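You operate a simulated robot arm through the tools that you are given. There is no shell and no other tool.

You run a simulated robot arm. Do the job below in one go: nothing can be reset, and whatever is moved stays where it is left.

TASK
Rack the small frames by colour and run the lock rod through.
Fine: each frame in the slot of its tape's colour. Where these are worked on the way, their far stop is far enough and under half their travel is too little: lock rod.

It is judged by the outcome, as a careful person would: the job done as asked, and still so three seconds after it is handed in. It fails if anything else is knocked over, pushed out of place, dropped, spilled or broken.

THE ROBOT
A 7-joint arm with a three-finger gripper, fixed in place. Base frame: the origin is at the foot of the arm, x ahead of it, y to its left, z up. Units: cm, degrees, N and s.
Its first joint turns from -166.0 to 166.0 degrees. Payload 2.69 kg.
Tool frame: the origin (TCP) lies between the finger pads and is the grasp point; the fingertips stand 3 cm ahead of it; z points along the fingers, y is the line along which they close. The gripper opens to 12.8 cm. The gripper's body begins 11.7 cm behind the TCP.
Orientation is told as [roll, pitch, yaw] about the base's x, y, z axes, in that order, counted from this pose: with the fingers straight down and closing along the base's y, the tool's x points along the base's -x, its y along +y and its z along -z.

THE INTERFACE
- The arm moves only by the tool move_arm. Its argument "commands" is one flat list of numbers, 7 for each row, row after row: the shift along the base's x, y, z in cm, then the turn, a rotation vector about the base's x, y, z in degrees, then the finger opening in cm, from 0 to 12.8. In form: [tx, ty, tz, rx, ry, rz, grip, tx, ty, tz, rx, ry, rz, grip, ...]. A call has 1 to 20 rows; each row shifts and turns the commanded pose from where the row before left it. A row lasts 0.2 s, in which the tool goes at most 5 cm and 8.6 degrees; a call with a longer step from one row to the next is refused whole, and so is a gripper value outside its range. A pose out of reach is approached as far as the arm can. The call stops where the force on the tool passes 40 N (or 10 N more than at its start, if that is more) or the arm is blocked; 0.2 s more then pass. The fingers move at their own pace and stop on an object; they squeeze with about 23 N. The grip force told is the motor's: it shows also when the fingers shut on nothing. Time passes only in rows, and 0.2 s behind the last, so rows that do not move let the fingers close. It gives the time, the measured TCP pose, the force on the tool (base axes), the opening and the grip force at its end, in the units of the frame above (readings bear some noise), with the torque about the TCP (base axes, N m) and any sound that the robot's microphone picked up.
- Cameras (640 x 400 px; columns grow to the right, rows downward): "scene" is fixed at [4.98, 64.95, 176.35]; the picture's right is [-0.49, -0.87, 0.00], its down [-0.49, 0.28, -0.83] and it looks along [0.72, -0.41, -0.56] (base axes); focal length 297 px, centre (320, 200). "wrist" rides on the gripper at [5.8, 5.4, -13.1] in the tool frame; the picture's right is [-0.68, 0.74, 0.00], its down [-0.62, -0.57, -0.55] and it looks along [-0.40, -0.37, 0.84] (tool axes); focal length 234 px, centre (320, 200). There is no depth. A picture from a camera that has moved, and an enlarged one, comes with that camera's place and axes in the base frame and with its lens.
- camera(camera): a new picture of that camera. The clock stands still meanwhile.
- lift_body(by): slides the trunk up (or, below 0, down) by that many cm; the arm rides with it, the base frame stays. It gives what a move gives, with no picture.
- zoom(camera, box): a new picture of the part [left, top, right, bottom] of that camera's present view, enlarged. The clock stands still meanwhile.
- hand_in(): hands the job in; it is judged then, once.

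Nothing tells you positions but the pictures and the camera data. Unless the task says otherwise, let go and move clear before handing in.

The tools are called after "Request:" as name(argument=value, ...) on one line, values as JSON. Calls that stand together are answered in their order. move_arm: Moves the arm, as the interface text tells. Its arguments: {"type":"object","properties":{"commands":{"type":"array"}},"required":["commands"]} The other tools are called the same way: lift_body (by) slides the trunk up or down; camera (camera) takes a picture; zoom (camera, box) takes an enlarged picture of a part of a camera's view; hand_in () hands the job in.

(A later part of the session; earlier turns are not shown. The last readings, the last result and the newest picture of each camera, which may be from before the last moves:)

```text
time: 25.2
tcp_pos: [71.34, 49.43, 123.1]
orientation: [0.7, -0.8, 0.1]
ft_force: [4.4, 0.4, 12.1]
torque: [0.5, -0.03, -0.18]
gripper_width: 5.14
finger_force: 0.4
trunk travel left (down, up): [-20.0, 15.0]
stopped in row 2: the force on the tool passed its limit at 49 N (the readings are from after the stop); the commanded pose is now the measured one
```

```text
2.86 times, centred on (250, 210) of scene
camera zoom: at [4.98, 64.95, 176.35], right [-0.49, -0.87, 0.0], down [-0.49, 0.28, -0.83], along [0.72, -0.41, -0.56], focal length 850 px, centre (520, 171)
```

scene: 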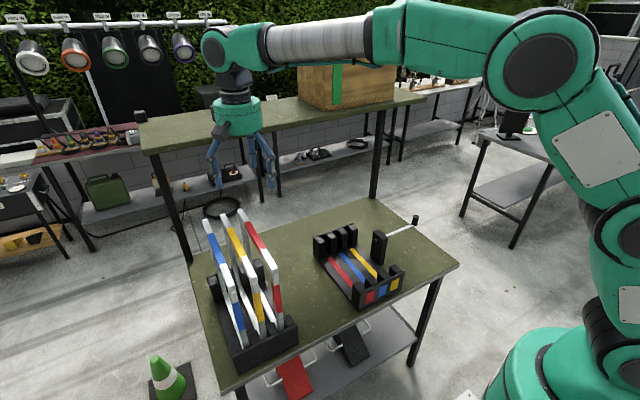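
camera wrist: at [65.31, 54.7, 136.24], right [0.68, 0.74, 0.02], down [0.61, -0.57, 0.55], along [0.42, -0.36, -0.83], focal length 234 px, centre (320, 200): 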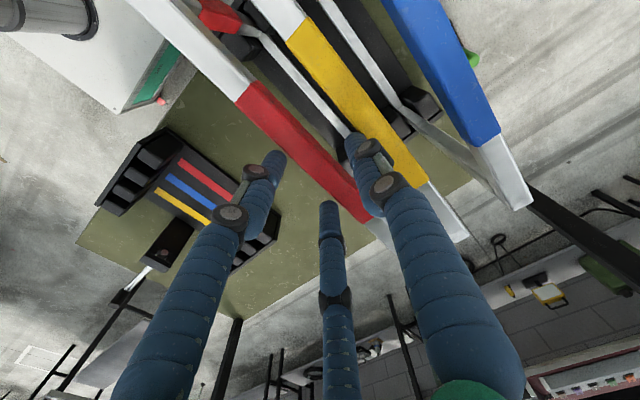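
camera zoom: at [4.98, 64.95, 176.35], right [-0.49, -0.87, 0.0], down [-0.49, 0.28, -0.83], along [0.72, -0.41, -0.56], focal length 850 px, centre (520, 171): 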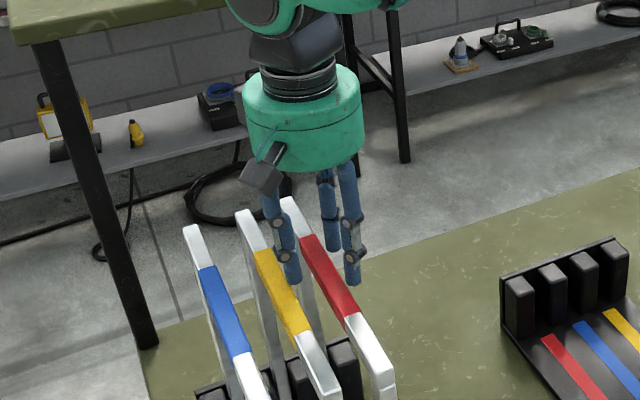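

The +y finger touched the neighbouring yellow bar at about z = 120 because the opening was too wide. I'll back up, level the tool and use a narrower opening.

Request:
move_arm(commands=[0, 0, 2, 0, 0, 0, 5, -0.1, -0.2, 0.5, -0.7, 0.8, 0, 3.4, 0, 0, 0, 0, 0, 0, 3.4, 0, 0, 0, 0, 0, 0, 3.4])

Request:
zoom(camera="wrist", box=[220, 60, 480, 250])

Request:
zoom(camera="scene", box=[195, 180, 295, 280])

```text
time: 26.2
tcp_pos: [71.23, 49.17, 125.47]
orientation: [-0.1, 0.3, 0.0]
ft_force: [0.2, 0.0, 0.0]
torque: [0.03, -0.02, 0.02]
gripper_width: 3.41
finger_force: 0.0
trunk travel left (down, up): [-20.0, 15.0]
```

```text
2.11 times, centred on (350, 155) of wrist
camera zoom: at [65.35, 54.63, 138.51], right [0.68, 0.74, 0.0], down [0.62, -0.56, 0.55], along [0.4, -0.37, -0.84], focal length 493 px, centre (257, 295)
```

zoom: 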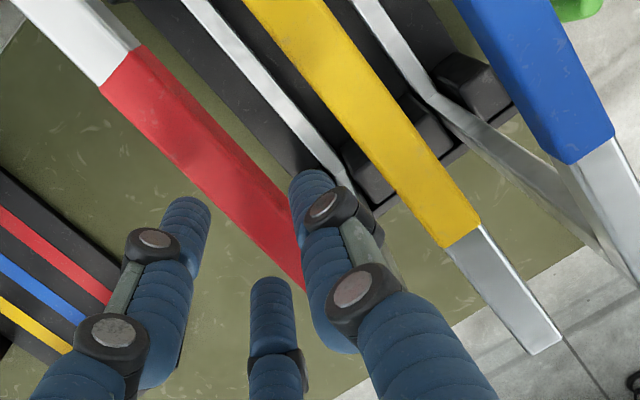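

```text
4.00 times, centred on (245, 230) of scene
camera zoom: at [4.98, 64.95, 176.35], right [-0.49, -0.87, 0.0], down [-0.49, 0.28, -0.83], along [0.72, -0.41, -0.56], focal length 1190 px, centre (620, 80)
```

zoom: 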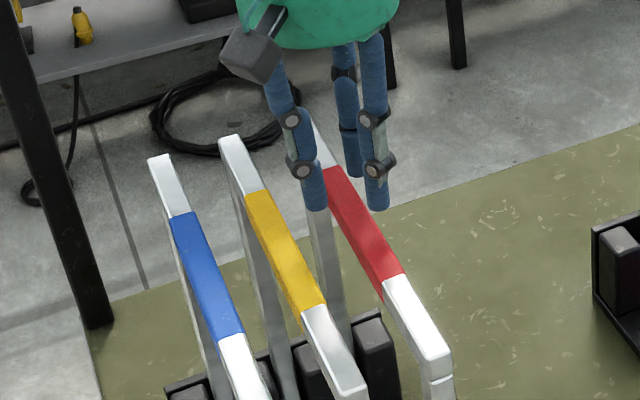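

Refined, the red bar is at y ≈ 49.2 with its top at z ≈ 119.4, and yellow is at y ≈ 54.65. With a 3.4 cm opening I should clear both, so I'll descend astride the red bar.

Request:
move_arm(commands=[0, 0, -2.5, 0.1, -0.3, 0, 3.4, 0, 0, -1.5, 0, 0, 0, 3.4, 0, 0, -1.0, 0, 0, 0, 3.4, 0, 0, -1.0, 0, 0, 0, 3.4, 0, 0, -1.0, 0, 0, 0, 3.4, 0, 0, 0, 0, 0, 0, 3.4])

Request:
camera(camera="wrist")

Request:
zoom(camera="scene", box=[195, 180, 295, 280])

```text
time: 26.8
tcp_pos: [71.56, 49.38, 123.16]
orientation: [0.5, -0.8, 0.1]
ft_force: [-1.0, -1.6, 16.8]
torque: [-0.19, 0.41, 0.06]
gripper_width: 3.54
finger_force: 0.3
trunk travel left (down, up): [-20.0, 15.0]
stopped in row 2: the force on the tool passed its limit at 53 N (the readings are from after the stop); the commanded pose is now the measured one
```

```text
taken
camera wrist: at [65.39, 54.5, 136.3], right [0.68, 0.74, 0.02], down [0.61, -0.57, 0.55], along [0.42, -0.36, -0.83], focal length 234 px, centre (320, 200)
```

wrist: 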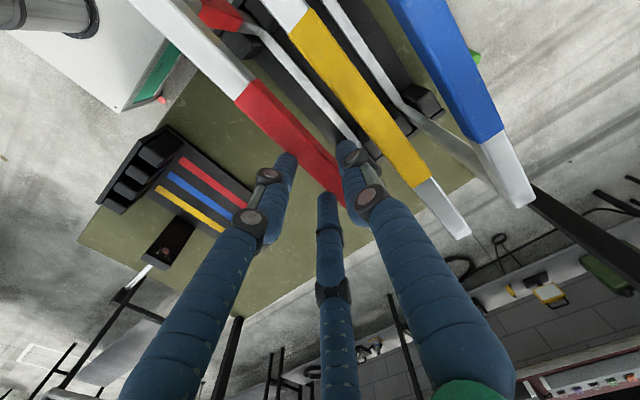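

```text
4.00 times, centred on (245, 230) of scene
camera zoom: at [4.98, 64.95, 176.35], right [-0.49, -0.87, 0.0], down [-0.49, 0.28, -0.83], along [0.72, -0.41, -0.56], focal length 1190 px, centre (620, 80)
```

zoom: 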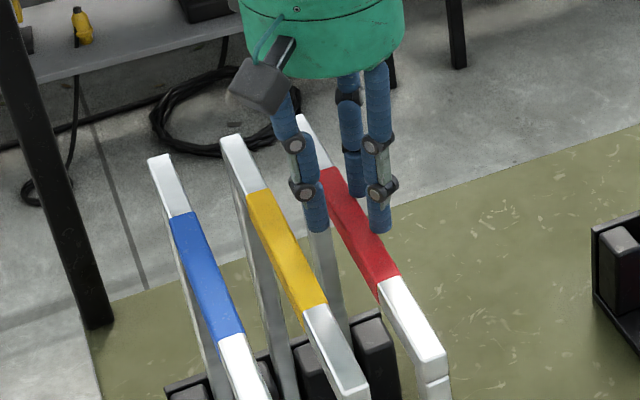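

This time a -y finger landed on the red bar's own edge, so the hand actually sits about 0.6 cm further +y than I assumed. I'll raise, level, shift -y and open to 4.2 cm.

Request:
move_arm(commands=[0, 0, 2.2, 0, 0, 0, 3.4, -0.2, -0.7, 0, -0.5, 0.8, -0.1, 4.2, 0, 0, 0, 0, 0, 0, 4.2, 0, 0, 0, 0, 0, 0, 4.2])

Request:
zoom(camera="wrist", box=[240, 100, 440, 240])

Request:
zoom(camera="scene", box=[215, 200, 275, 250])

```text
time: 27.8
tcp_pos: [71.19, 48.43, 125.06]
orientation: [-0.1, 0.2, 0.0]
ft_force: [0.1, -0.1, 0.5]
torque: [-0.01, 0.01, 0.0]
gripper_width: 4.22
finger_force: 0.0
trunk travel left (down, up): [-20.0, 15.0]
```

```text
2.86 times, centred on (340, 170) of wrist
camera zoom: at [65.39, 53.92, 138.15], right [0.68, 0.74, 0.0], down [0.62, -0.56, 0.55], along [0.4, -0.37, -0.84], focal length 669 px, centre (263, 286)
```

zoom: 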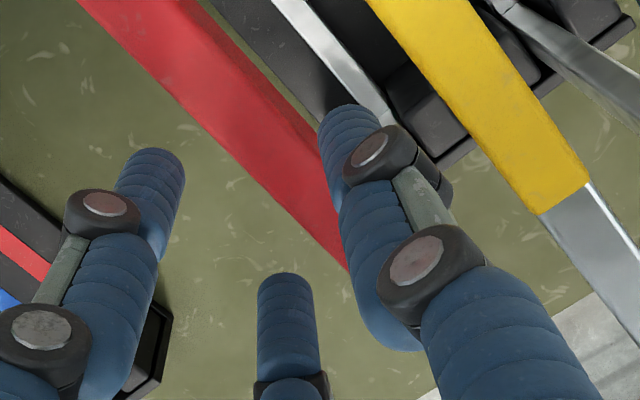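

```text
8.00 times, centred on (245, 225) of scene
camera zoom: at [4.98, 64.95, 176.35], right [-0.49, -0.87, 0.0], down [-0.49, 0.28, -0.83], along [0.72, -0.41, -0.56], focal length 2379 px, centre (920, 0)
```

zoom: 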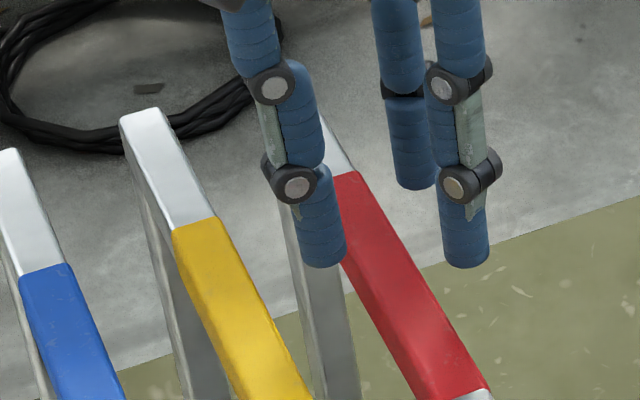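

Request:
move_arm(commands=[0, 0, -1.5, 0.1, -0.2, 0, 4.2, 0, 0, -1.0, 0, 0, 0, 4.2, 0, 0, -0.8, 0, 0, 0, 4.2, 0, 0, -0.8, 0, 0, 0, 4.2, 0, 0, 0, 0, 0, 0, 4.2])

Request:
zoom(camera="wrist", box=[240, 100, 440, 240])

Request:
zoom(camera="scene", box=[215, 200, 275, 250])

```text
time: 29.0
tcp_pos: [71.24, 48.47, 120.79]
orientation: [0.0, -0.1, 0.0]
ft_force: [0.4, 0.6, 0.5]
torque: [-0.01, -0.04, 0.01]
gripper_width: 4.2
finger_force: 0.1
trunk travel left (down, up): [-20.0, 15.0]
```

```text
2.86 times, centred on (340, 170) of wrist
camera zoom: at [65.35, 53.92, 134.01], right [0.68, 0.74, 0.0], down [0.62, -0.57, 0.55], along [0.4, -0.37, -0.84], focal length 669 px, centre (263, 286)
```

zoom: 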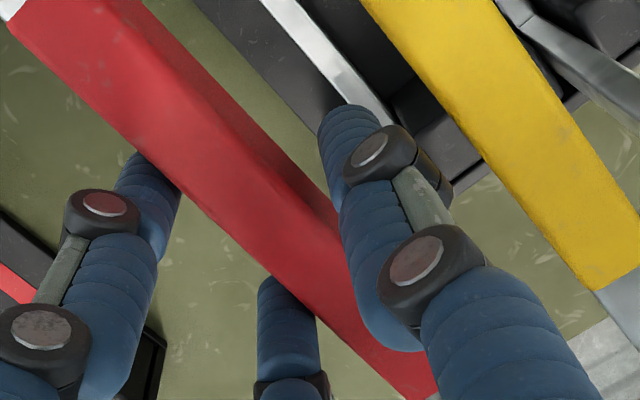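

```text
8.00 times, centred on (245, 225) of scene
camera zoom: at [4.98, 64.95, 176.35], right [-0.49, -0.87, 0.0], down [-0.49, 0.28, -0.83], along [0.72, -0.41, -0.56], focal length 2379 px, centre (920, 0)
```

zoom: 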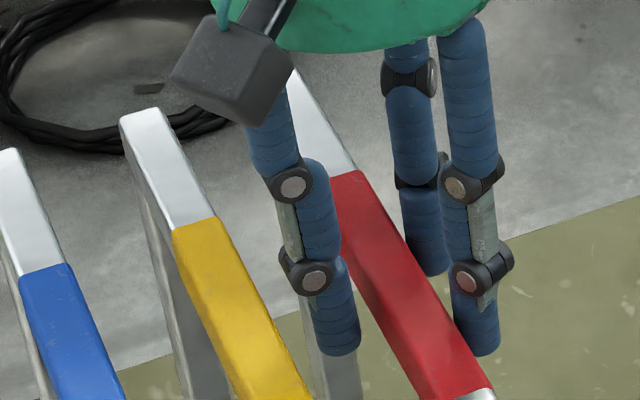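

The fingers now straddle the red bar without contact. I'll lower 2.3 cm more and close.

Request:
move_arm(commands=[0, 0, -0.8, 0, 0, 0, 4.2, 0, 0, -0.8, 0, 0, 0, 4.2, 0, 0, -0.7, 0, 0, 0, 4.2, 0, 0, 0, 0, 0, 0, 4.2, 0, 0, 0, 0, 0, 0, 3.2, 0, 0, 0, 0, 0, 0, 2.6, 0, 0, 0, 0, 0, 0, 2.2, 0, 0, 0, 0, 0, 0, 2.2])

Request:
zoom(camera="wrist", box=[240, 100, 440, 240])

Request:
zoom(camera="scene", box=[195, 190, 295, 280])

```text
time: 30.8
tcp_pos: [71.2, 48.49, 118.57]
orientation: [0.1, 0.0, 0.0]
ft_force: [-0.4, -0.8, 0.1]
torque: [-0.05, -0.04, -0.07]
gripper_width: 2.75
finger_force: 22.9
trunk travel left (down, up): [-20.0, 15.0]
```

```text
2.86 times, centred on (340, 170) of wrist
camera zoom: at [65.39, 53.95, 131.69], right [0.68, 0.74, 0.0], down [0.62, -0.57, 0.55], along [0.4, -0.37, -0.84], focal length 669 px, centre (263, 286)
```

zoom: 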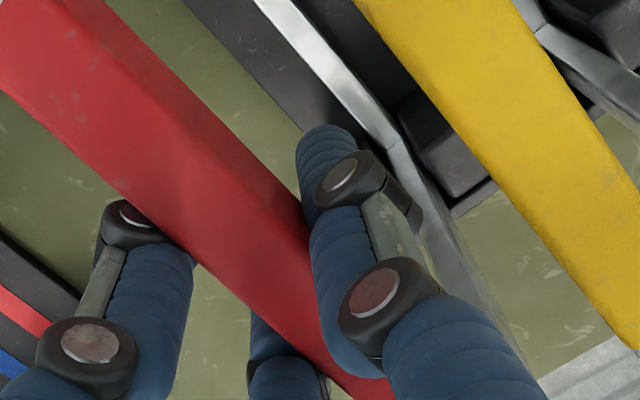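

```text
4.44 times, centred on (245, 235) of scene
camera zoom: at [4.98, 64.95, 176.35], right [-0.49, -0.87, 0.0], down [-0.49, 0.28, -0.83], along [0.72, -0.41, -0.56], focal length 1322 px, centre (653, 44)
```

zoom: 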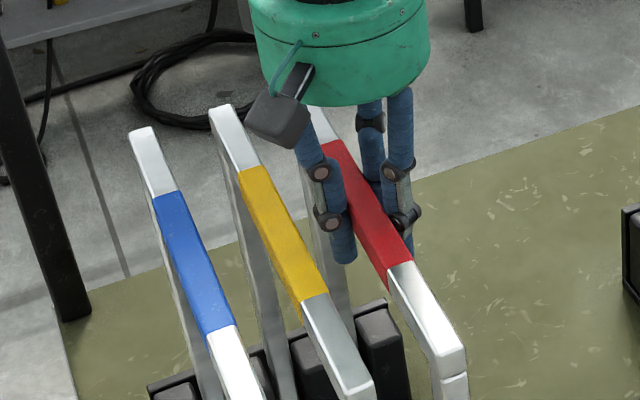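

The red bar is gripped squarely (2.75 cm, no side force), so its true centre is y ≈ 48.5. I'll lift it out slowly and watch the force.

Request:
move_arm(commands=[0, 0, 0.5, 0, 0, 0, 1.5, 0, 0, 0.8, 0, 0, 0, 1.5, 0, 0, 1.0, 0, 0, 0, 1.5, 0, 0, 1.5, 0, 0, 0, 1.5, 0, 0, 0, 0, 0, 0, 1.5])

Request:
camera(camera="scene")

```text
time: 32.0
tcp_pos: [71.23, 48.62, 122.47]
orientation: [-0.1, 0.1, 0.0]
ft_force: [0.0, -0.2, -3.9]
torque: [-0.02, -0.03, -0.02]
gripper_width: 2.73
finger_force: 23.4
trunk travel left (down, up): [-20.0, 15.0]
```

```text
taken
```

scene: 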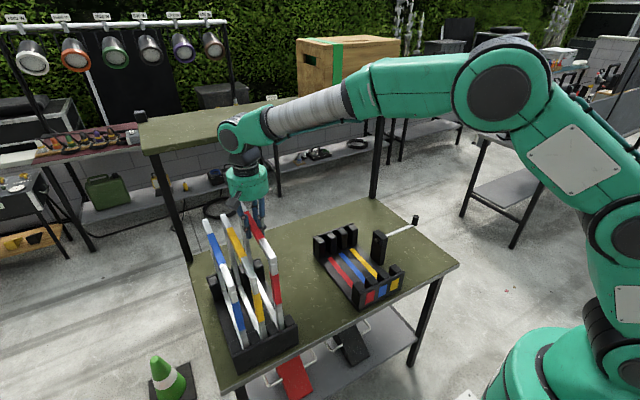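

The frame weighs only about 4 N and comes free. I'll lift it well clear of the posts.

Request:
move_arm(commands=[0, 0, 2, 0, 0, 0, 1.5, 0, 0, 3, 0, 0, 0, 1.5, 0, 0, 3, 0, 0, 0, 1.5, 0, 0, 3, 0, 0, 0, 1.5, 0, 0, 2, 0, 0, 0, 1.5, 0, 0, 0, 0, 0, 0, 1.5])

Request:
camera(camera="scene")

Request:
camera(camera="wrist")

```text
time: 33.4
tcp_pos: [71.31, 48.59, 135.35]
orientation: [-0.1, 0.1, -0.1]
ft_force: [-0.6, 0.2, -3.9]
torque: [-0.01, 0.0, -0.02]
gripper_width: 2.72
finger_force: 22.9
trunk travel left (down, up): [-20.0, 15.0]
```

```text
taken
```

scene: 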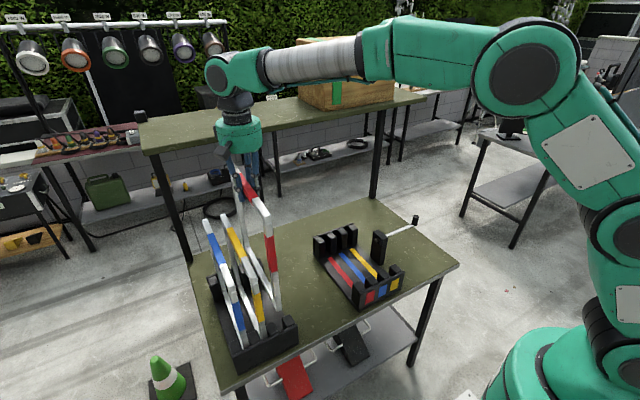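

```text
taken
camera wrist: at [65.41, 54.02, 148.45], right [0.68, 0.74, 0.0], down [0.62, -0.57, 0.55], along [0.4, -0.37, -0.84], focal length 234 px, centre (320, 200)
```

wrist: 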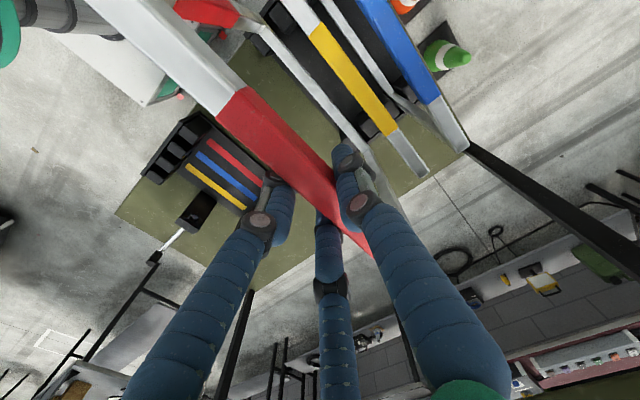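

Request:
zoom(camera="wrist", box=[210, 70, 390, 250])

Request:
zoom(camera="scene", box=[215, 150, 305, 320])

```text
2.22 times, centred on (300, 160) of wrist
camera zoom: at [65.41, 54.02, 148.45], right [0.68, 0.74, 0.0], down [0.62, -0.57, 0.55], along [0.4, -0.37, -0.84], focal length 520 px, centre (364, 289)
```

zoom: 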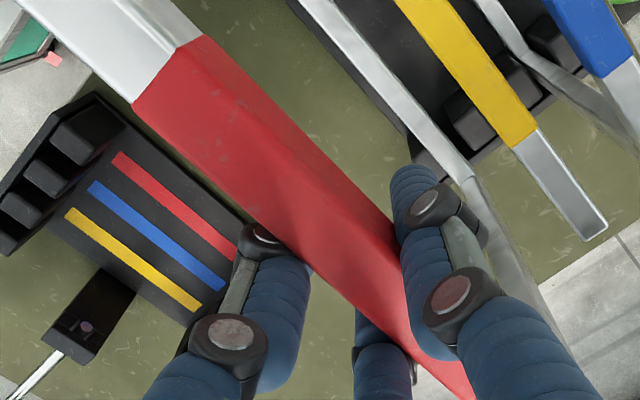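

```text
2.35 times, centred on (260, 235) of scene
camera zoom: at [4.98, 64.95, 176.35], right [-0.49, -0.87, 0.0], down [-0.49, 0.28, -0.83], along [0.72, -0.41, -0.56], focal length 700 px, centre (461, 118)
```

zoom: 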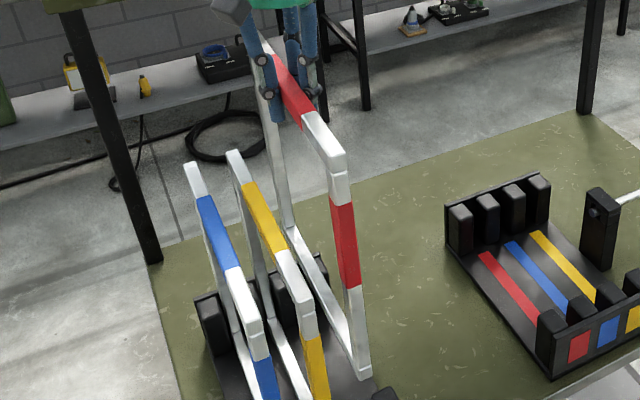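

The red frame hangs square, with its bottom at about z = 102. I'll carry it across to above the red slot at y ≈ 17.3.

Request:
move_arm(commands=[0, -2, 0, 0, 0, 0, 1.5, 0, -3, 0, 0, 0, 0, 1.5, 0, -3.5, 0, 0, 0, 0, 1.5, 0, -3.5, 0, 0, 0, 0, 1.5, 0, -3.5, 0, 0, 0, 0, 1.5, 0, -3.5, 0, 0, 0, 0, 1.5, 0, -3.5, 0, 0, 0, 0, 1.5, -0.1, -3.5, 0, 0, 0, 0, 1.5, 0, -3.0, 0, 0, 0, 0, 1.5, 0, -2.25, 0, 0, 0, 0, 1.5, 0, 0, 0, 0, 0, 0, 1.5, 0, 0, 0, 0, 0, 0, 1.5])

Request:
camera(camera="wrist")

Request:
camera(camera="scene")

```text
time: 36.0
tcp_pos: [71.19, 17.13, 135.31]
orientation: [0.0, 0.1, 0.0]
ft_force: [0.3, -0.5, -4.7]
torque: [-0.04, -0.01, -0.01]
gripper_width: 2.72
finger_force: 23.1
trunk travel left (down, up): [-20.0, 15.0]
```

```text
taken
camera wrist: at [65.27, 22.49, 148.52], right [0.68, 0.74, 0.0], down [0.62, -0.57, 0.55], along [0.4, -0.37, -0.84], focal length 234 px, centre (320, 200)
```

wrist: 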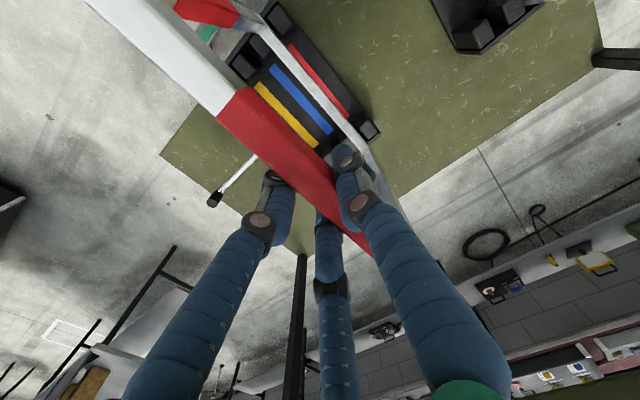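

```text
taken
```

scene: 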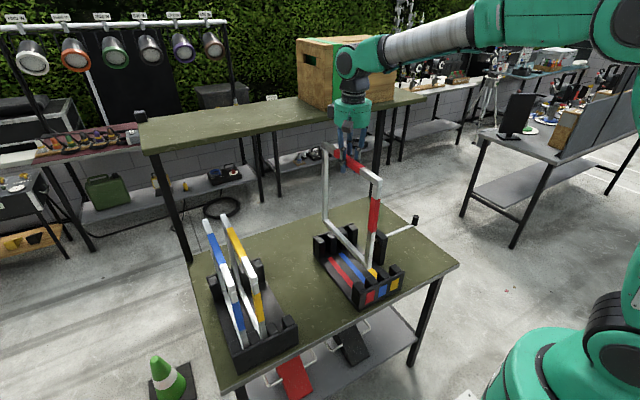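

Request:
zoom(camera="wrist", box=[210, 0, 400, 170])

Request:
zoom(camera="scene", box=[305, 200, 415, 315])

```text
2.35 times, centred on (305, 85) of wrist
camera zoom: at [65.27, 22.49, 148.52], right [0.68, 0.74, 0.0], down [0.62, -0.57, 0.55], along [0.4, -0.37, -0.84], focal length 551 px, centre (355, 471)
```

zoom: 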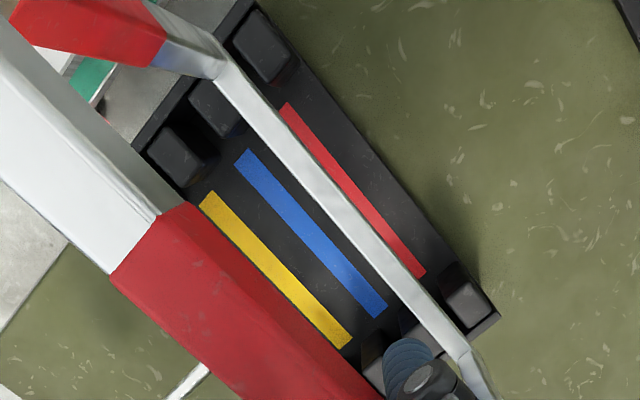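

```text
3.48 times, centred on (360, 258) of scene
camera zoom: at [4.98, 64.95, 176.35], right [-0.49, -0.87, 0.0], down [-0.49, 0.28, -0.83], along [0.72, -0.41, -0.56], focal length 1034 px, centre (181, 0)
```

zoom: 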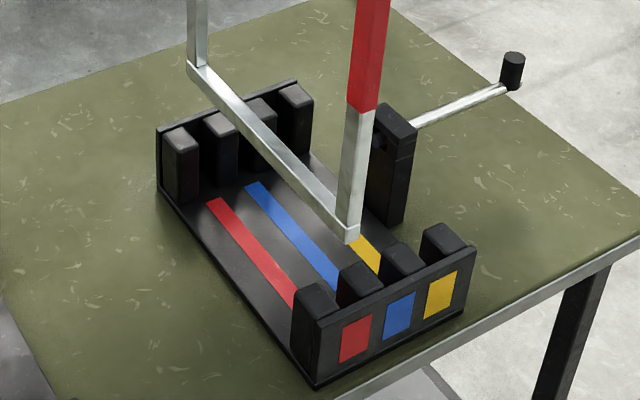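

The frame is directly over the red slot. I'll lower 7 cm to just above the posts and check alignment.

Request:
move_arm(commands=[0, 0.1, -2, 0, 0, 0, 1.5, 0, 0.05, -2, 0, 0, 0, 1.5, 0, 0, -1.7, 0, 0, 0, 1.5, 0, 0, -1.3, 0, 0, 0, 1.5, 0, 0, 0, 0, 0, 0, 1.5])

Request:
zoom(camera="wrist", box=[210, 0, 400, 170])

Request:
zoom(camera="scene", box=[305, 200, 415, 315])

```text
time: 37.2
tcp_pos: [71.19, 17.42, 128.34]
orientation: [0.1, 0.1, 0.1]
ft_force: [0.8, 0.0, -4.6]
torque: [0.01, -0.01, 0.02]
gripper_width: 2.72
finger_force: 22.5
trunk travel left (down, up): [-20.0, 15.0]
```

```text
2.35 times, centred on (305, 85) of wrist
camera zoom: at [65.32, 22.76, 141.6], right [0.68, 0.74, 0.0], down [0.62, -0.57, 0.55], along [0.4, -0.37, -0.84], focal length 551 px, centre (355, 471)
```

zoom: 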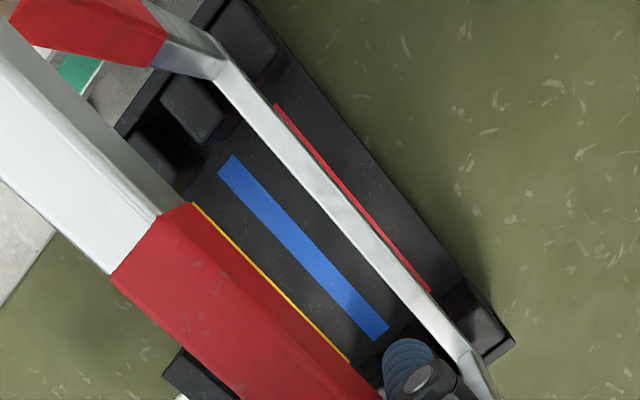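

```text
3.48 times, centred on (360, 258) of scene
camera zoom: at [4.98, 64.95, 176.35], right [-0.49, -0.87, 0.0], down [-0.49, 0.28, -0.83], along [0.72, -0.41, -0.56], focal length 1034 px, centre (181, 0)
```

zoom: 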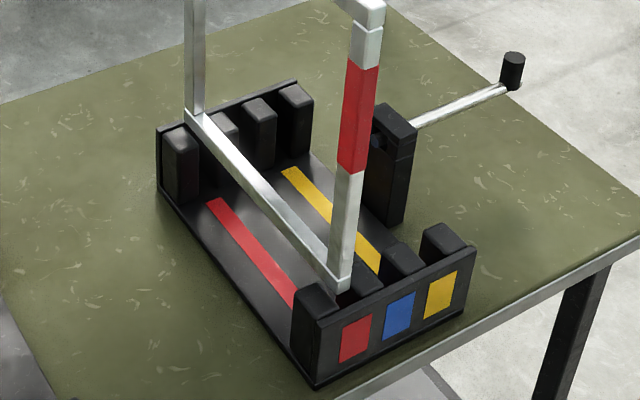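

The bottom bar is at y ≈ 17.5, centred on the slot within a few millimetres and about level with the post tops. I'll lower slowly and watch for contact.

Request:
move_arm(commands=[0, -0.1, -0.8, 0, 0, 0, 1.5, 0, -0.05, -0.8, 0, 0, 0, 1.5, 0, 0, -0.8, 0, 0, 0, 1.5, 0, 0, 0, 0, 0, 0, 1.5])

Request:
zoom(camera="wrist", box=[210, 0, 400, 170])

Request:
zoom(camera="scene", box=[305, 200, 415, 315])

```text
time: 38.2
tcp_pos: [71.25, 17.31, 126.15]
orientation: [0.0, 0.1, 0.0]
ft_force: [-0.9, -0.6, -4.2]
torque: [-0.3, 0.05, 0.0]
gripper_width: 2.75
finger_force: 22.7
trunk travel left (down, up): [-20.0, 15.0]
```

```text
2.35 times, centred on (305, 85) of wrist
camera zoom: at [65.23, 22.68, 139.12], right [0.68, 0.74, 0.0], down [0.62, -0.57, 0.55], along [0.4, -0.37, -0.84], focal length 551 px, centre (355, 471)
```

zoom: 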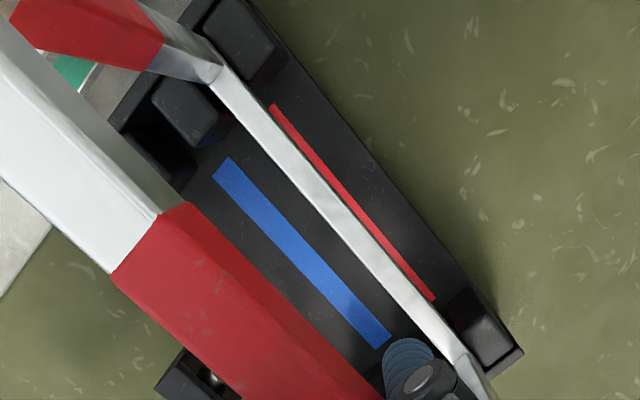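

```text
3.48 times, centred on (360, 258) of scene
camera zoom: at [4.98, 64.95, 176.35], right [-0.49, -0.87, 0.0], down [-0.49, 0.28, -0.83], along [0.72, -0.41, -0.56], focal length 1034 px, centre (181, 0)
```

zoom: 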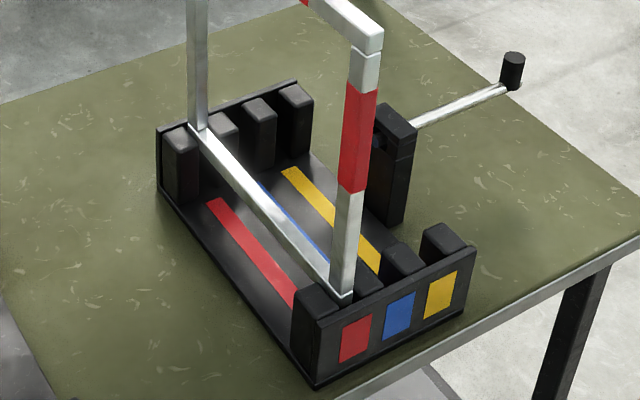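

A very light side touch shows, which means it is entering the slot. I'll nudge -0.15 in y and keep lowering gently.

Request:
move_arm(commands=[0, -0.15, -0.6, 0, 0, 0, 1.5, 0, 0, -0.8, 0, 0, 0, 1.5, 0, 0, -0.8, 0, 0, 0, 1.5, 0, 0, 0, 0, 0, 0, 1.5])

Request:
zoom(camera="scene", box=[305, 200, 415, 315])

```text
time: 39.2
tcp_pos: [71.08, 17.3, 123.78]
orientation: [0.0, 0.0, -0.1]
ft_force: [0.2, -0.7, -3.1]
torque: [-0.22, 0.03, 0.01]
gripper_width: 2.75
finger_force: 22.5
trunk travel left (down, up): [-20.0, 15.0]
```

```text
3.48 times, centred on (360, 258) of scene
camera zoom: at [4.98, 64.95, 176.35], right [-0.49, -0.87, 0.0], down [-0.49, 0.28, -0.83], along [0.72, -0.41, -0.56], focal length 1034 px, centre (181, 0)
```

zoom: 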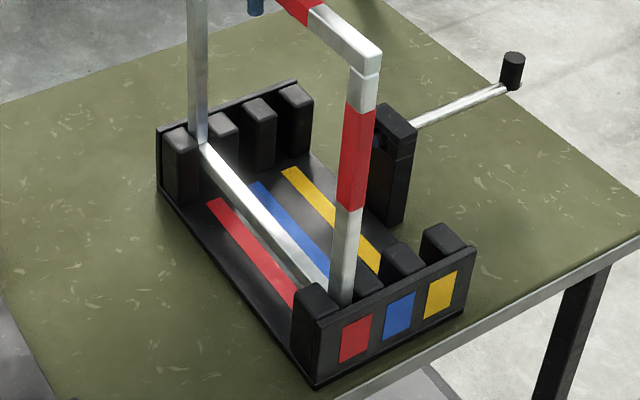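

The legs are inside the red slot between the posts. I'll continue down to the floor.

Request:
move_arm(commands=[0, -0.1, -0.8, 0, 0, 0, 1.5, 0, 0, -0.8, 0, 0, 0, 1.5, 0, 0, -0.8, 0, 0, 0, 1.5, 0, 0, -0.6, 0, 0, 0, 1.5, 0, 0, 0, 0, 0, 0, 1.5])

Request:
zoom(camera="scene", box=[305, 200, 415, 315])

```text
time: 40.4
tcp_pos: [71.21, 17.06, 120.86]
orientation: [-0.1, 0.1, 0.0]
ft_force: [0.2, -0.7, -4.3]
torque: [-0.22, 0.05, 0.01]
gripper_width: 2.75
finger_force: 23.6
trunk travel left (down, up): [-20.0, 15.0]
```

```text
3.48 times, centred on (360, 258) of scene
camera zoom: at [4.98, 64.95, 176.35], right [-0.49, -0.87, 0.0], down [-0.49, 0.28, -0.83], along [0.72, -0.41, -0.56], focal length 1034 px, centre (181, 0)
```

zoom: 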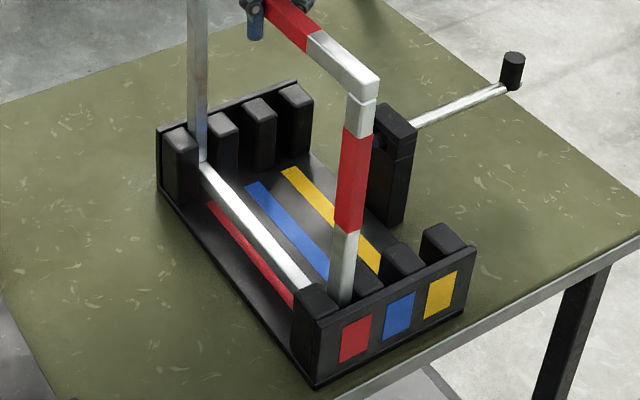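

Request:
move_arm(commands=[0, 0, -0.5, 0, 0, 0, 1.5, 0, 0, -0.5, 0, 0, 0, 1.5, 0, 0, -0.5, 0, 0, 0, 1.5, 0, 0, -0.4, 0, 0, 0, 1.5, 0, 0, -0.4, 0, 0, 0, 1.5, 0, 0, 0, 0, 0, 0, 1.5])

Request:
zoom(camera="scene", box=[305, 200, 415, 315])

```text
time: 41.8
tcp_pos: [71.1, 17.05, 118.56]
orientation: [0.1, 0.0, 0.0]
ft_force: [1.7, 0.0, 3.3]
torque: [-0.07, 0.74, 0.03]
gripper_width: 2.74
finger_force: 23.3
trunk travel left (down, up): [-20.0, 15.0]
```

```text
3.48 times, centred on (360, 258) of scene
camera zoom: at [4.98, 64.95, 176.35], right [-0.49, -0.87, 0.0], down [-0.49, 0.28, -0.83], along [0.72, -0.41, -0.56], focal length 1034 px, centre (181, 0)
```

zoom: 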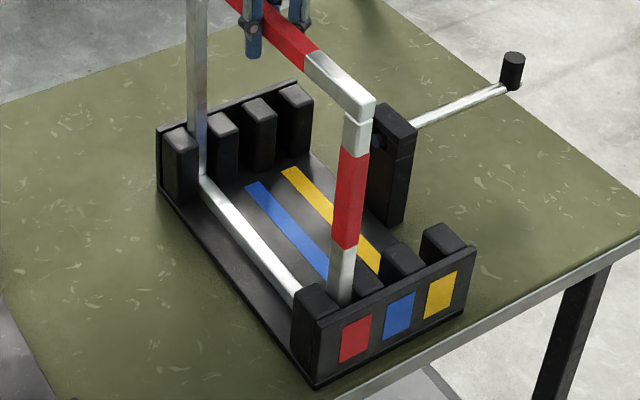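

The red frame is seated on the slot floor: its weight has come off the tool and it is at the same height as at pickup. I'll open gently and rise.

Request:
move_arm(commands=[0, 0, 0, 0, 0, 0, 3.2, 0, 0, 0, 0, 0, 0, 4.0, 0, 0, 0, 0, 0, 0, 4.2, 0, 0, 1.0, 0, 0, 0, 4.2, 0, 0, 2, 0, 0, 0, 4.2, 0, 0, 3, 0, 0, 0, 4.2, 0, 0, 3, 0, 0, 0, 4.2, 0, 0, 3, 0, 0, 0, 4.2, 0, 0, 0, 0, 0, 0, 4.2])

Request:
camera(camera="scene")

Request:
camera(camera="wrist")

```text
time: 43.8
tcp_pos: [71.13, 17.09, 130.64]
orientation: [0.1, 0.0, 0.0]
ft_force: [-0.8, -0.4, 0.0]
torque: [0.03, -0.01, 0.02]
gripper_width: 4.19
finger_force: 0.0
trunk travel left (down, up): [-20.0, 15.0]
```

```text
taken
```

scene: 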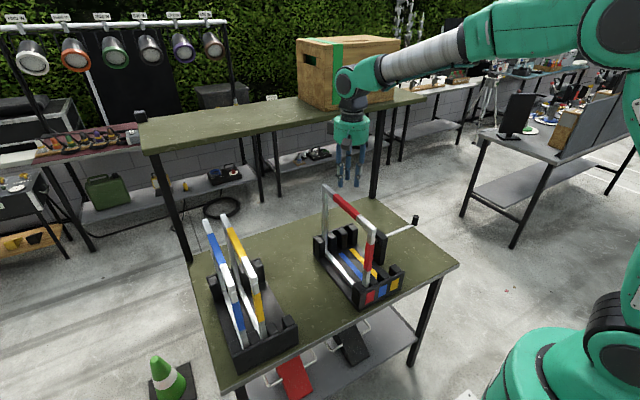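

```text
taken
camera wrist: at [65.26, 22.54, 143.72], right [0.68, 0.74, 0.0], down [0.62, -0.57, 0.55], along [0.4, -0.37, -0.84], focal length 234 px, centre (320, 200)
```

wrist: 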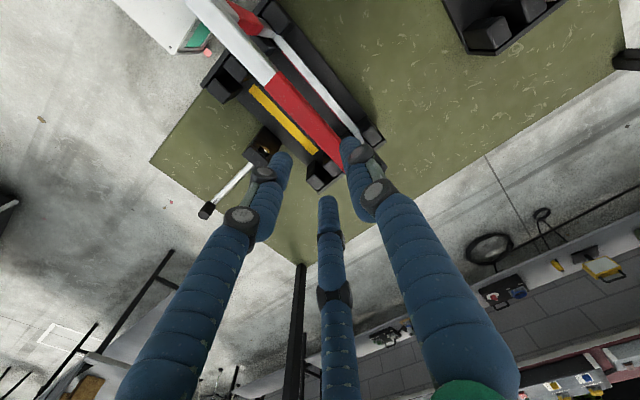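

Red is racked. The other two must pass over it, so I'll raise the trunk 15 cm for headroom and then go over the yellow frame.

Request:
lift_body(by=15)

```text
time: 45.6
tcp_pos: [71.16, 17.31, 145.37]
orientation: [0.0, 0.0, 0.1]
ft_force: [-1.1, -1.1, -0.5]
torque: [0.0, 0.0, 0.02]
gripper_width: 4.21
finger_force: 0.1
trunk travel left (down, up): [-35.0, 0.0]
```

Request:
move_arm(commands=[0, 3, 0, 0, 0, 0, 4.2, 0, 4.2, 0, 0, 0, 0, 4.2, 0, 4.2, 0, 0, 0, 0, 4.2, 0, 4.2, 0, 0, 0, 0, 4.2, 0, 4.2, 0, 0, 0, 0, 4.2, 0, 4.2, 0, 0, 0, 0, 4.2, 0, 4.2, 0, 0, 0, 0, 4.2, 0, 4.2, 0, 0, 0, 0, 4.2, 0, 4.3, 0, 0, 0, 0, 4.2, 0, 0, -4, 0, 0, 0, 4.2, 0, 0, -4, 0, 0, 0, 4.2, 0, 0, -4, 0, 0, 0, 4.2, 0, 0, -2, 0, 0, 0, 4.2, 0, 0, 0, 0, 0, 0, 4.2])

Request:
camera(camera="wrist")

Request:
camera(camera="scene")

```text
time: 48.6
tcp_pos: [71.09, 54.07, 131.58]
orientation: [0.0, 0.0, 0.0]
ft_force: [0.5, 0.7, -0.1]
torque: [0.0, -0.03, 0.01]
gripper_width: 4.19
finger_force: 0.1
trunk travel left (down, up): [-35.0, 0.0]
```

```text
taken
camera wrist: at [65.11, 59.45, 144.69], right [0.68, 0.74, 0.0], down [0.62, -0.57, 0.55], along [0.4, -0.37, -0.84], focal length 234 px, centre (320, 200)
```

wrist: 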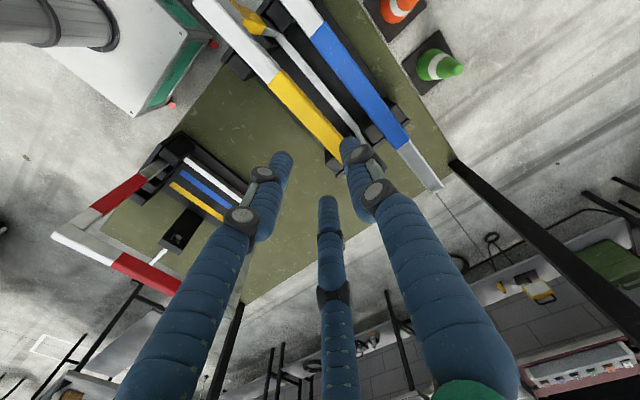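

```text
taken
```

scene: 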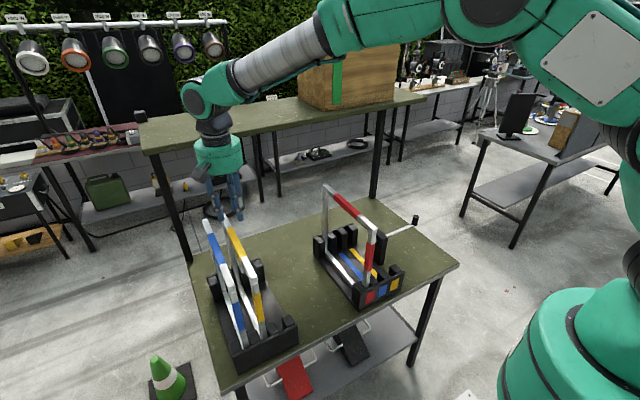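

Request:
zoom(camera="wrist", box=[220, 30, 420, 180])

```text
2.67 times, centred on (320, 105) of wrist
camera zoom: at [65.11, 59.45, 144.69], right [0.68, 0.74, 0.0], down [0.62, -0.57, 0.55], along [0.4, -0.37, -0.84], focal length 624 px, centre (320, 453)
```

zoom: 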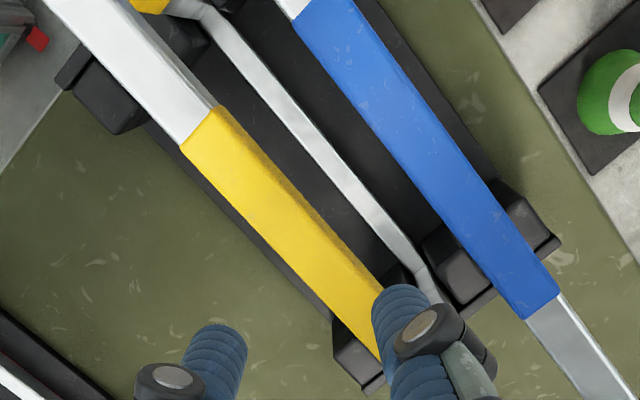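

The yellow bar is centred at y ≈ 54.15, matching the gripper. I'll descend astride it carefully.

Request:
move_arm(commands=[0, 0.03, -3, 0, 0, 0, 4.2, 0, 0.03, -3, 0, 0, 0, 4.2, 0, 0, -1.5, 0, 0, 0, 4.2, 0, 0, -1, 0, 0, 0, 4.2, 0, 0, -1, 0, 0, 0, 4.2, 0, 0, -1, 0, 0, 0, 4.2, 0, 0, -1, 0, 0, 0, 4.2, 0, 0, -0.8, 0, 0, 0, 4.2, 0, 0, -0.7, 0, 0, 0, 4.2, 0, 0, 0, 0, 0, 0, 4.2])

Request:
zoom(camera="wrist", box=[240, 100, 440, 240])

Request:
zoom(camera="scene", box=[185, 200, 285, 290])

```text
time: 50.8
tcp_pos: [71.26, 53.93, 118.77]
orientation: [0.1, 0.0, 0.0]
ft_force: [-0.1, -0.2, 0.1]
torque: [0.01, 0.02, 0.02]
gripper_width: 4.2
finger_force: 0.0
trunk travel left (down, up): [-35.0, 0.0]
```

```text
2.86 times, centred on (340, 170) of wrist
camera zoom: at [65.29, 59.39, 131.82], right [0.68, 0.74, 0.0], down [0.62, -0.57, 0.55], along [0.4, -0.37, -0.84], focal length 669 px, centre (263, 286)
```

zoom: 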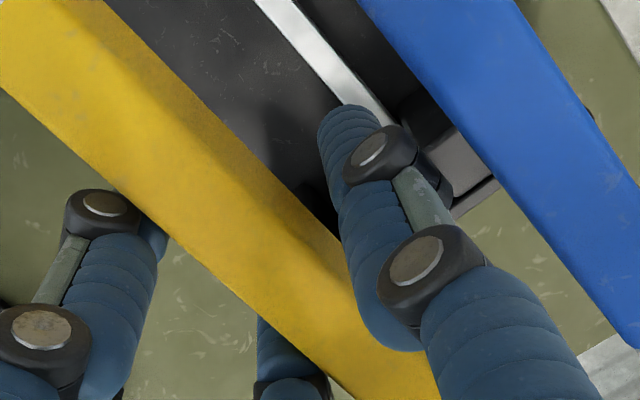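

```text
4.44 times, centred on (235, 245) of scene
camera zoom: at [4.98, 64.95, 176.35], right [-0.49, -0.87, 0.0], down [-0.49, 0.28, -0.83], along [0.72, -0.41, -0.56], focal length 1322 px, centre (698, 0)
```

zoom: 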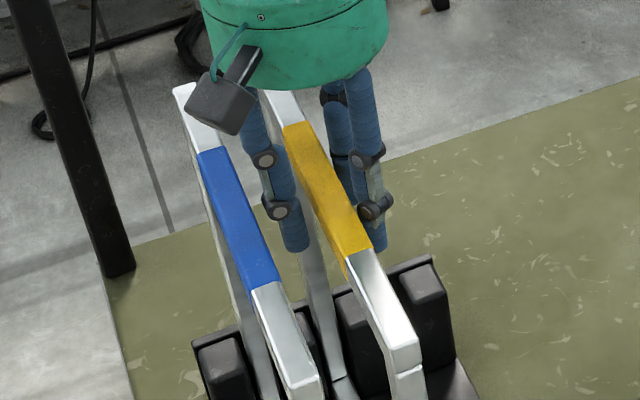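

No contact on the way down. I'll close gently on the yellow bar.

Request:
move_arm(commands=[0, 0, 0, 0, 0, 0, 3.4, 0, 0, 0, 0, 0, 0, 2.9, 0, 0, 0, 0, 0, 0, 2.5, 0, 0, 0, 0, 0, 0, 2.0, 0, 0, 0, 0, 0, 0, 1.5])

```text
time: 52.0
tcp_pos: [71.1, 53.93, 118.6]
orientation: [0.0, 0.0, 0.0]
ft_force: [-0.6, 0.3, 0.6]
torque: [0.1, 0.02, 0.01]
gripper_width: 2.76
finger_force: 23.2
trunk travel left (down, up): [-35.0, 0.0]
```

Yellow is gripped squarely. I'll lift it straight out until its bottom clears the racked red frame (TCP about 156).

Request:
move_arm(commands=[0, 0, 0.5, 0, 0, 0, 1.5, 0, 0, 1, 0, 0, 0, 1.5, 0, 0, 1.5, 0, 0, 0, 1.5, 0, 0, 2, 0, 0, 0, 1.5, 0, 0, 2.5, 0, 0, 0, 1.5, 0, 0, 3, 0, 0, 0, 1.5, 0, 0, 3, 0, 0, 0, 1.5, 0, 0, 3, 0, 0, 0, 1.5, 0, 0, 3, 0, 0, 0, 1.5, 0, 0, 3, 0, 0, 0, 1.5, 0, 0, 3, 0, 0, 0, 1.5, 0, 0, 3, 0, 0, 0, 1.5, 0, 0, 3, 0, 0, 0, 1.5, 0, 0, 3, 0, 0, 0, 1.5, 0, 0, 3, 0, 0, 0, 1.5, 0, 0, 0, 0, 0, 0, 1.5])

Request:
camera(camera="scene")

```text
time: 55.4
tcp_pos: [71.31, 53.77, 156.15]
orientation: [-0.1, 0.1, 0.1]
ft_force: [-0.4, 0.3, -4.7]
torque: [-0.04, 0.01, 0.02]
gripper_width: 2.74
finger_force: 23.3
trunk travel left (down, up): [-35.0, 0.0]
```

```text
taken
```

scene: 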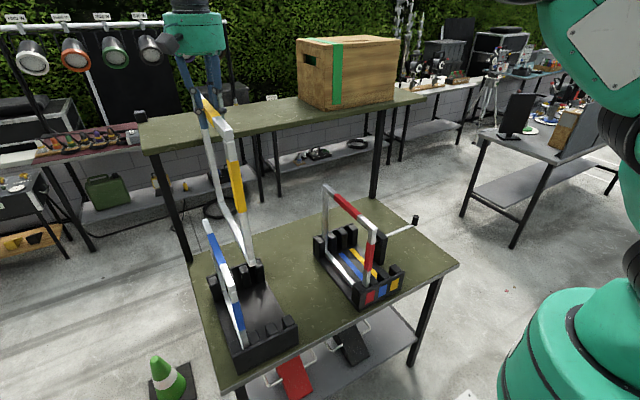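

Yellow hangs square with about 2–3 cm to spare over the red frame. I'll raise 2 cm more and carry it over to the yellow slot at y ≈ 6.1.

Request:
move_arm(commands=[0, -1.5, 1, 0, 0, 0, 1.5, 0, -2.7, 1, 0, 0, 0, 1.5, 0, -3.5, 0, 0, 0, 0, 1.5, 0, -3.5, 0, 0, 0, 0, 1.5, 0, -3.5, 0, 0, 0, 0, 1.5, 0, -3.5, 0, 0, 0, 0, 1.5, 0, 0, 0, 0, 0, 0, 1.5])

Request:
camera(camera="scene")

```text
time: 57.0
tcp_pos: [71.18, 35.75, 158.15]
orientation: [0.0, 0.1, 0.0]
ft_force: [0.0, -0.5, -3.7]
torque: [0.01, 0.0, -0.01]
gripper_width: 2.72
finger_force: 22.6
trunk travel left (down, up): [-35.0, 0.0]
```

```text
taken
```

scene: 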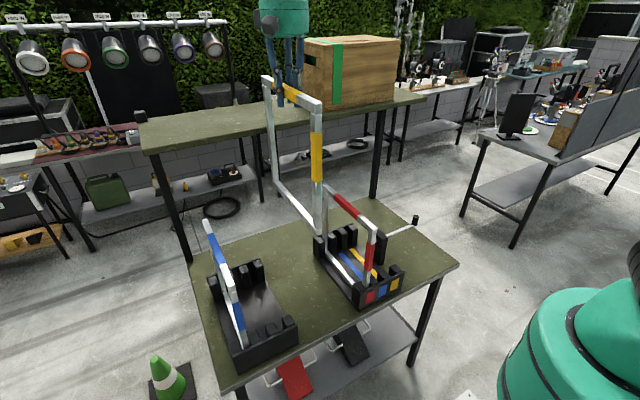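

Request:
move_arm(commands=[0, -2.5, 0, 0, 0, 0, 1.5, 0, -3.5, 0, 0, 0, 0, 1.5, 0, -3.5, 0, 0, 0, 0, 1.5, 0, -3.5, 0, 0, 0, 0, 1.5, 0, -3.5, 0, 0, 0, 0, 1.5, 0, -3.5, 0, 0, 0, 0, 1.5, 0, -3.5, 0, 0, 0, 0, 1.5, 0, -3.5, 0, 0, 0, 0, 1.5, 0, -2.6, 0, 0, 0, 0, 1.5, 0, 0, 0, 0, 0, 0, 1.5])

Request:
camera(camera="scene")

Request:
camera(camera="wrist")

```text
time: 59.2
tcp_pos: [71.07, 6.01, 158.22]
orientation: [0.0, 0.1, 0.0]
ft_force: [-0.6, -0.7, -4.7]
torque: [-0.05, 0.0, 0.01]
gripper_width: 2.73
finger_force: 22.7
trunk travel left (down, up): [-35.0, 0.0]
```

```text
taken
```

scene: 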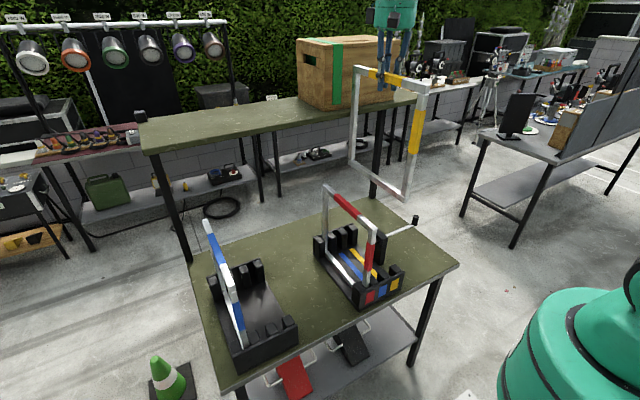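

```text
taken
camera wrist: at [65.2, 11.47, 171.34], right [0.68, 0.74, 0.0], down [0.62, -0.57, 0.55], along [0.4, -0.37, -0.84], focal length 234 px, centre (320, 200)
```

wrist: 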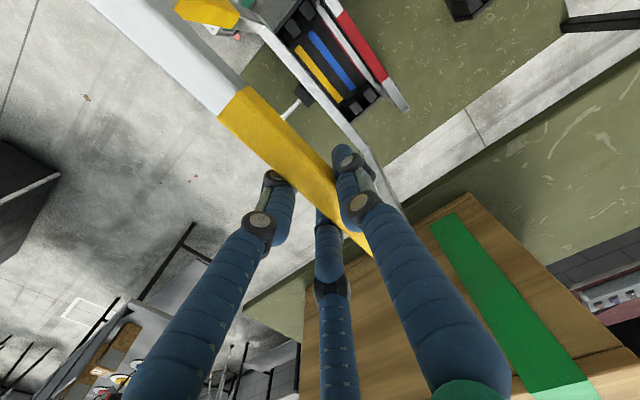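

Yellow is above its slot and clear of red. I'll lower to just above the posts.

Request:
move_arm(commands=[0, 0, -2, 0, 0, 0, 1.5, 0, 0, -3, 0, 0, 0, 1.5, 0, 0, -3, 0, 0, 0, 1.5, 0, 0, -3, 0, 0, 0, 1.5, 0, 0, -3, 0, 0, 0, 1.5, 0, 0, -3, 0, 0, 0, 1.5, 0, 0, -3, 0, 0, 0, 1.5, 0, 0, -3, 0, 0, 0, 1.5, 0, 0, -3, 0, 0, 0, 1.5, 0, 0, -1.5, 0, 0, 0, 1.5, 0, 0, 0, 0, 0, 0, 1.5])

Request:
zoom(camera="wrist", box=[210, 0, 400, 170])

Request:
zoom(camera="scene", box=[305, 180, 435, 315])

```text
time: 61.6
tcp_pos: [70.99, 6.16, 130.46]
orientation: [0.0, 0.0, 0.0]
ft_force: [-0.4, 0.3, -4.0]
torque: [-0.05, -0.01, -0.01]
gripper_width: 2.74
finger_force: 22.8
trunk travel left (down, up): [-35.0, 0.0]
```

```text
2.35 times, centred on (305, 85) of wrist
camera zoom: at [65.23, 11.48, 143.64], right [0.68, 0.74, 0.0], down [0.62, -0.57, 0.55], along [0.4, -0.37, -0.84], focal length 551 px, centre (355, 471)
```

zoom: 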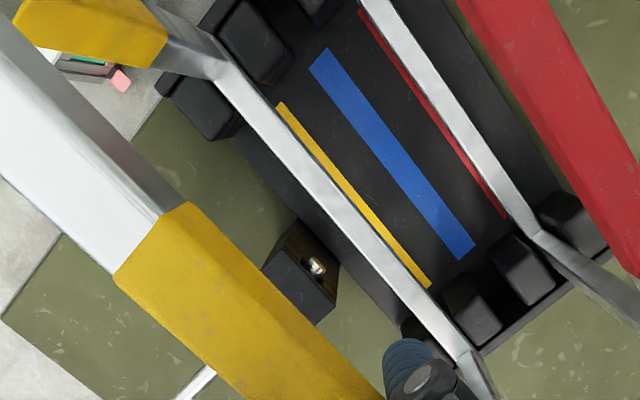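

```text
2.96 times, centred on (370, 248) of scene
camera zoom: at [4.98, 64.95, 176.35], right [-0.49, -0.87, 0.0], down [-0.49, 0.28, -0.83], along [0.72, -0.41, -0.56], focal length 881 px, centre (172, 59)
```

zoom: 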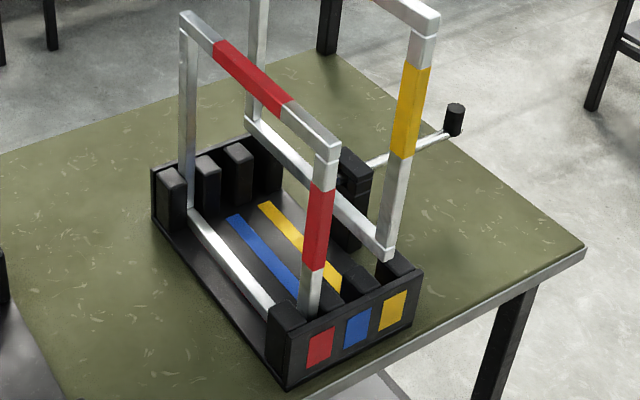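

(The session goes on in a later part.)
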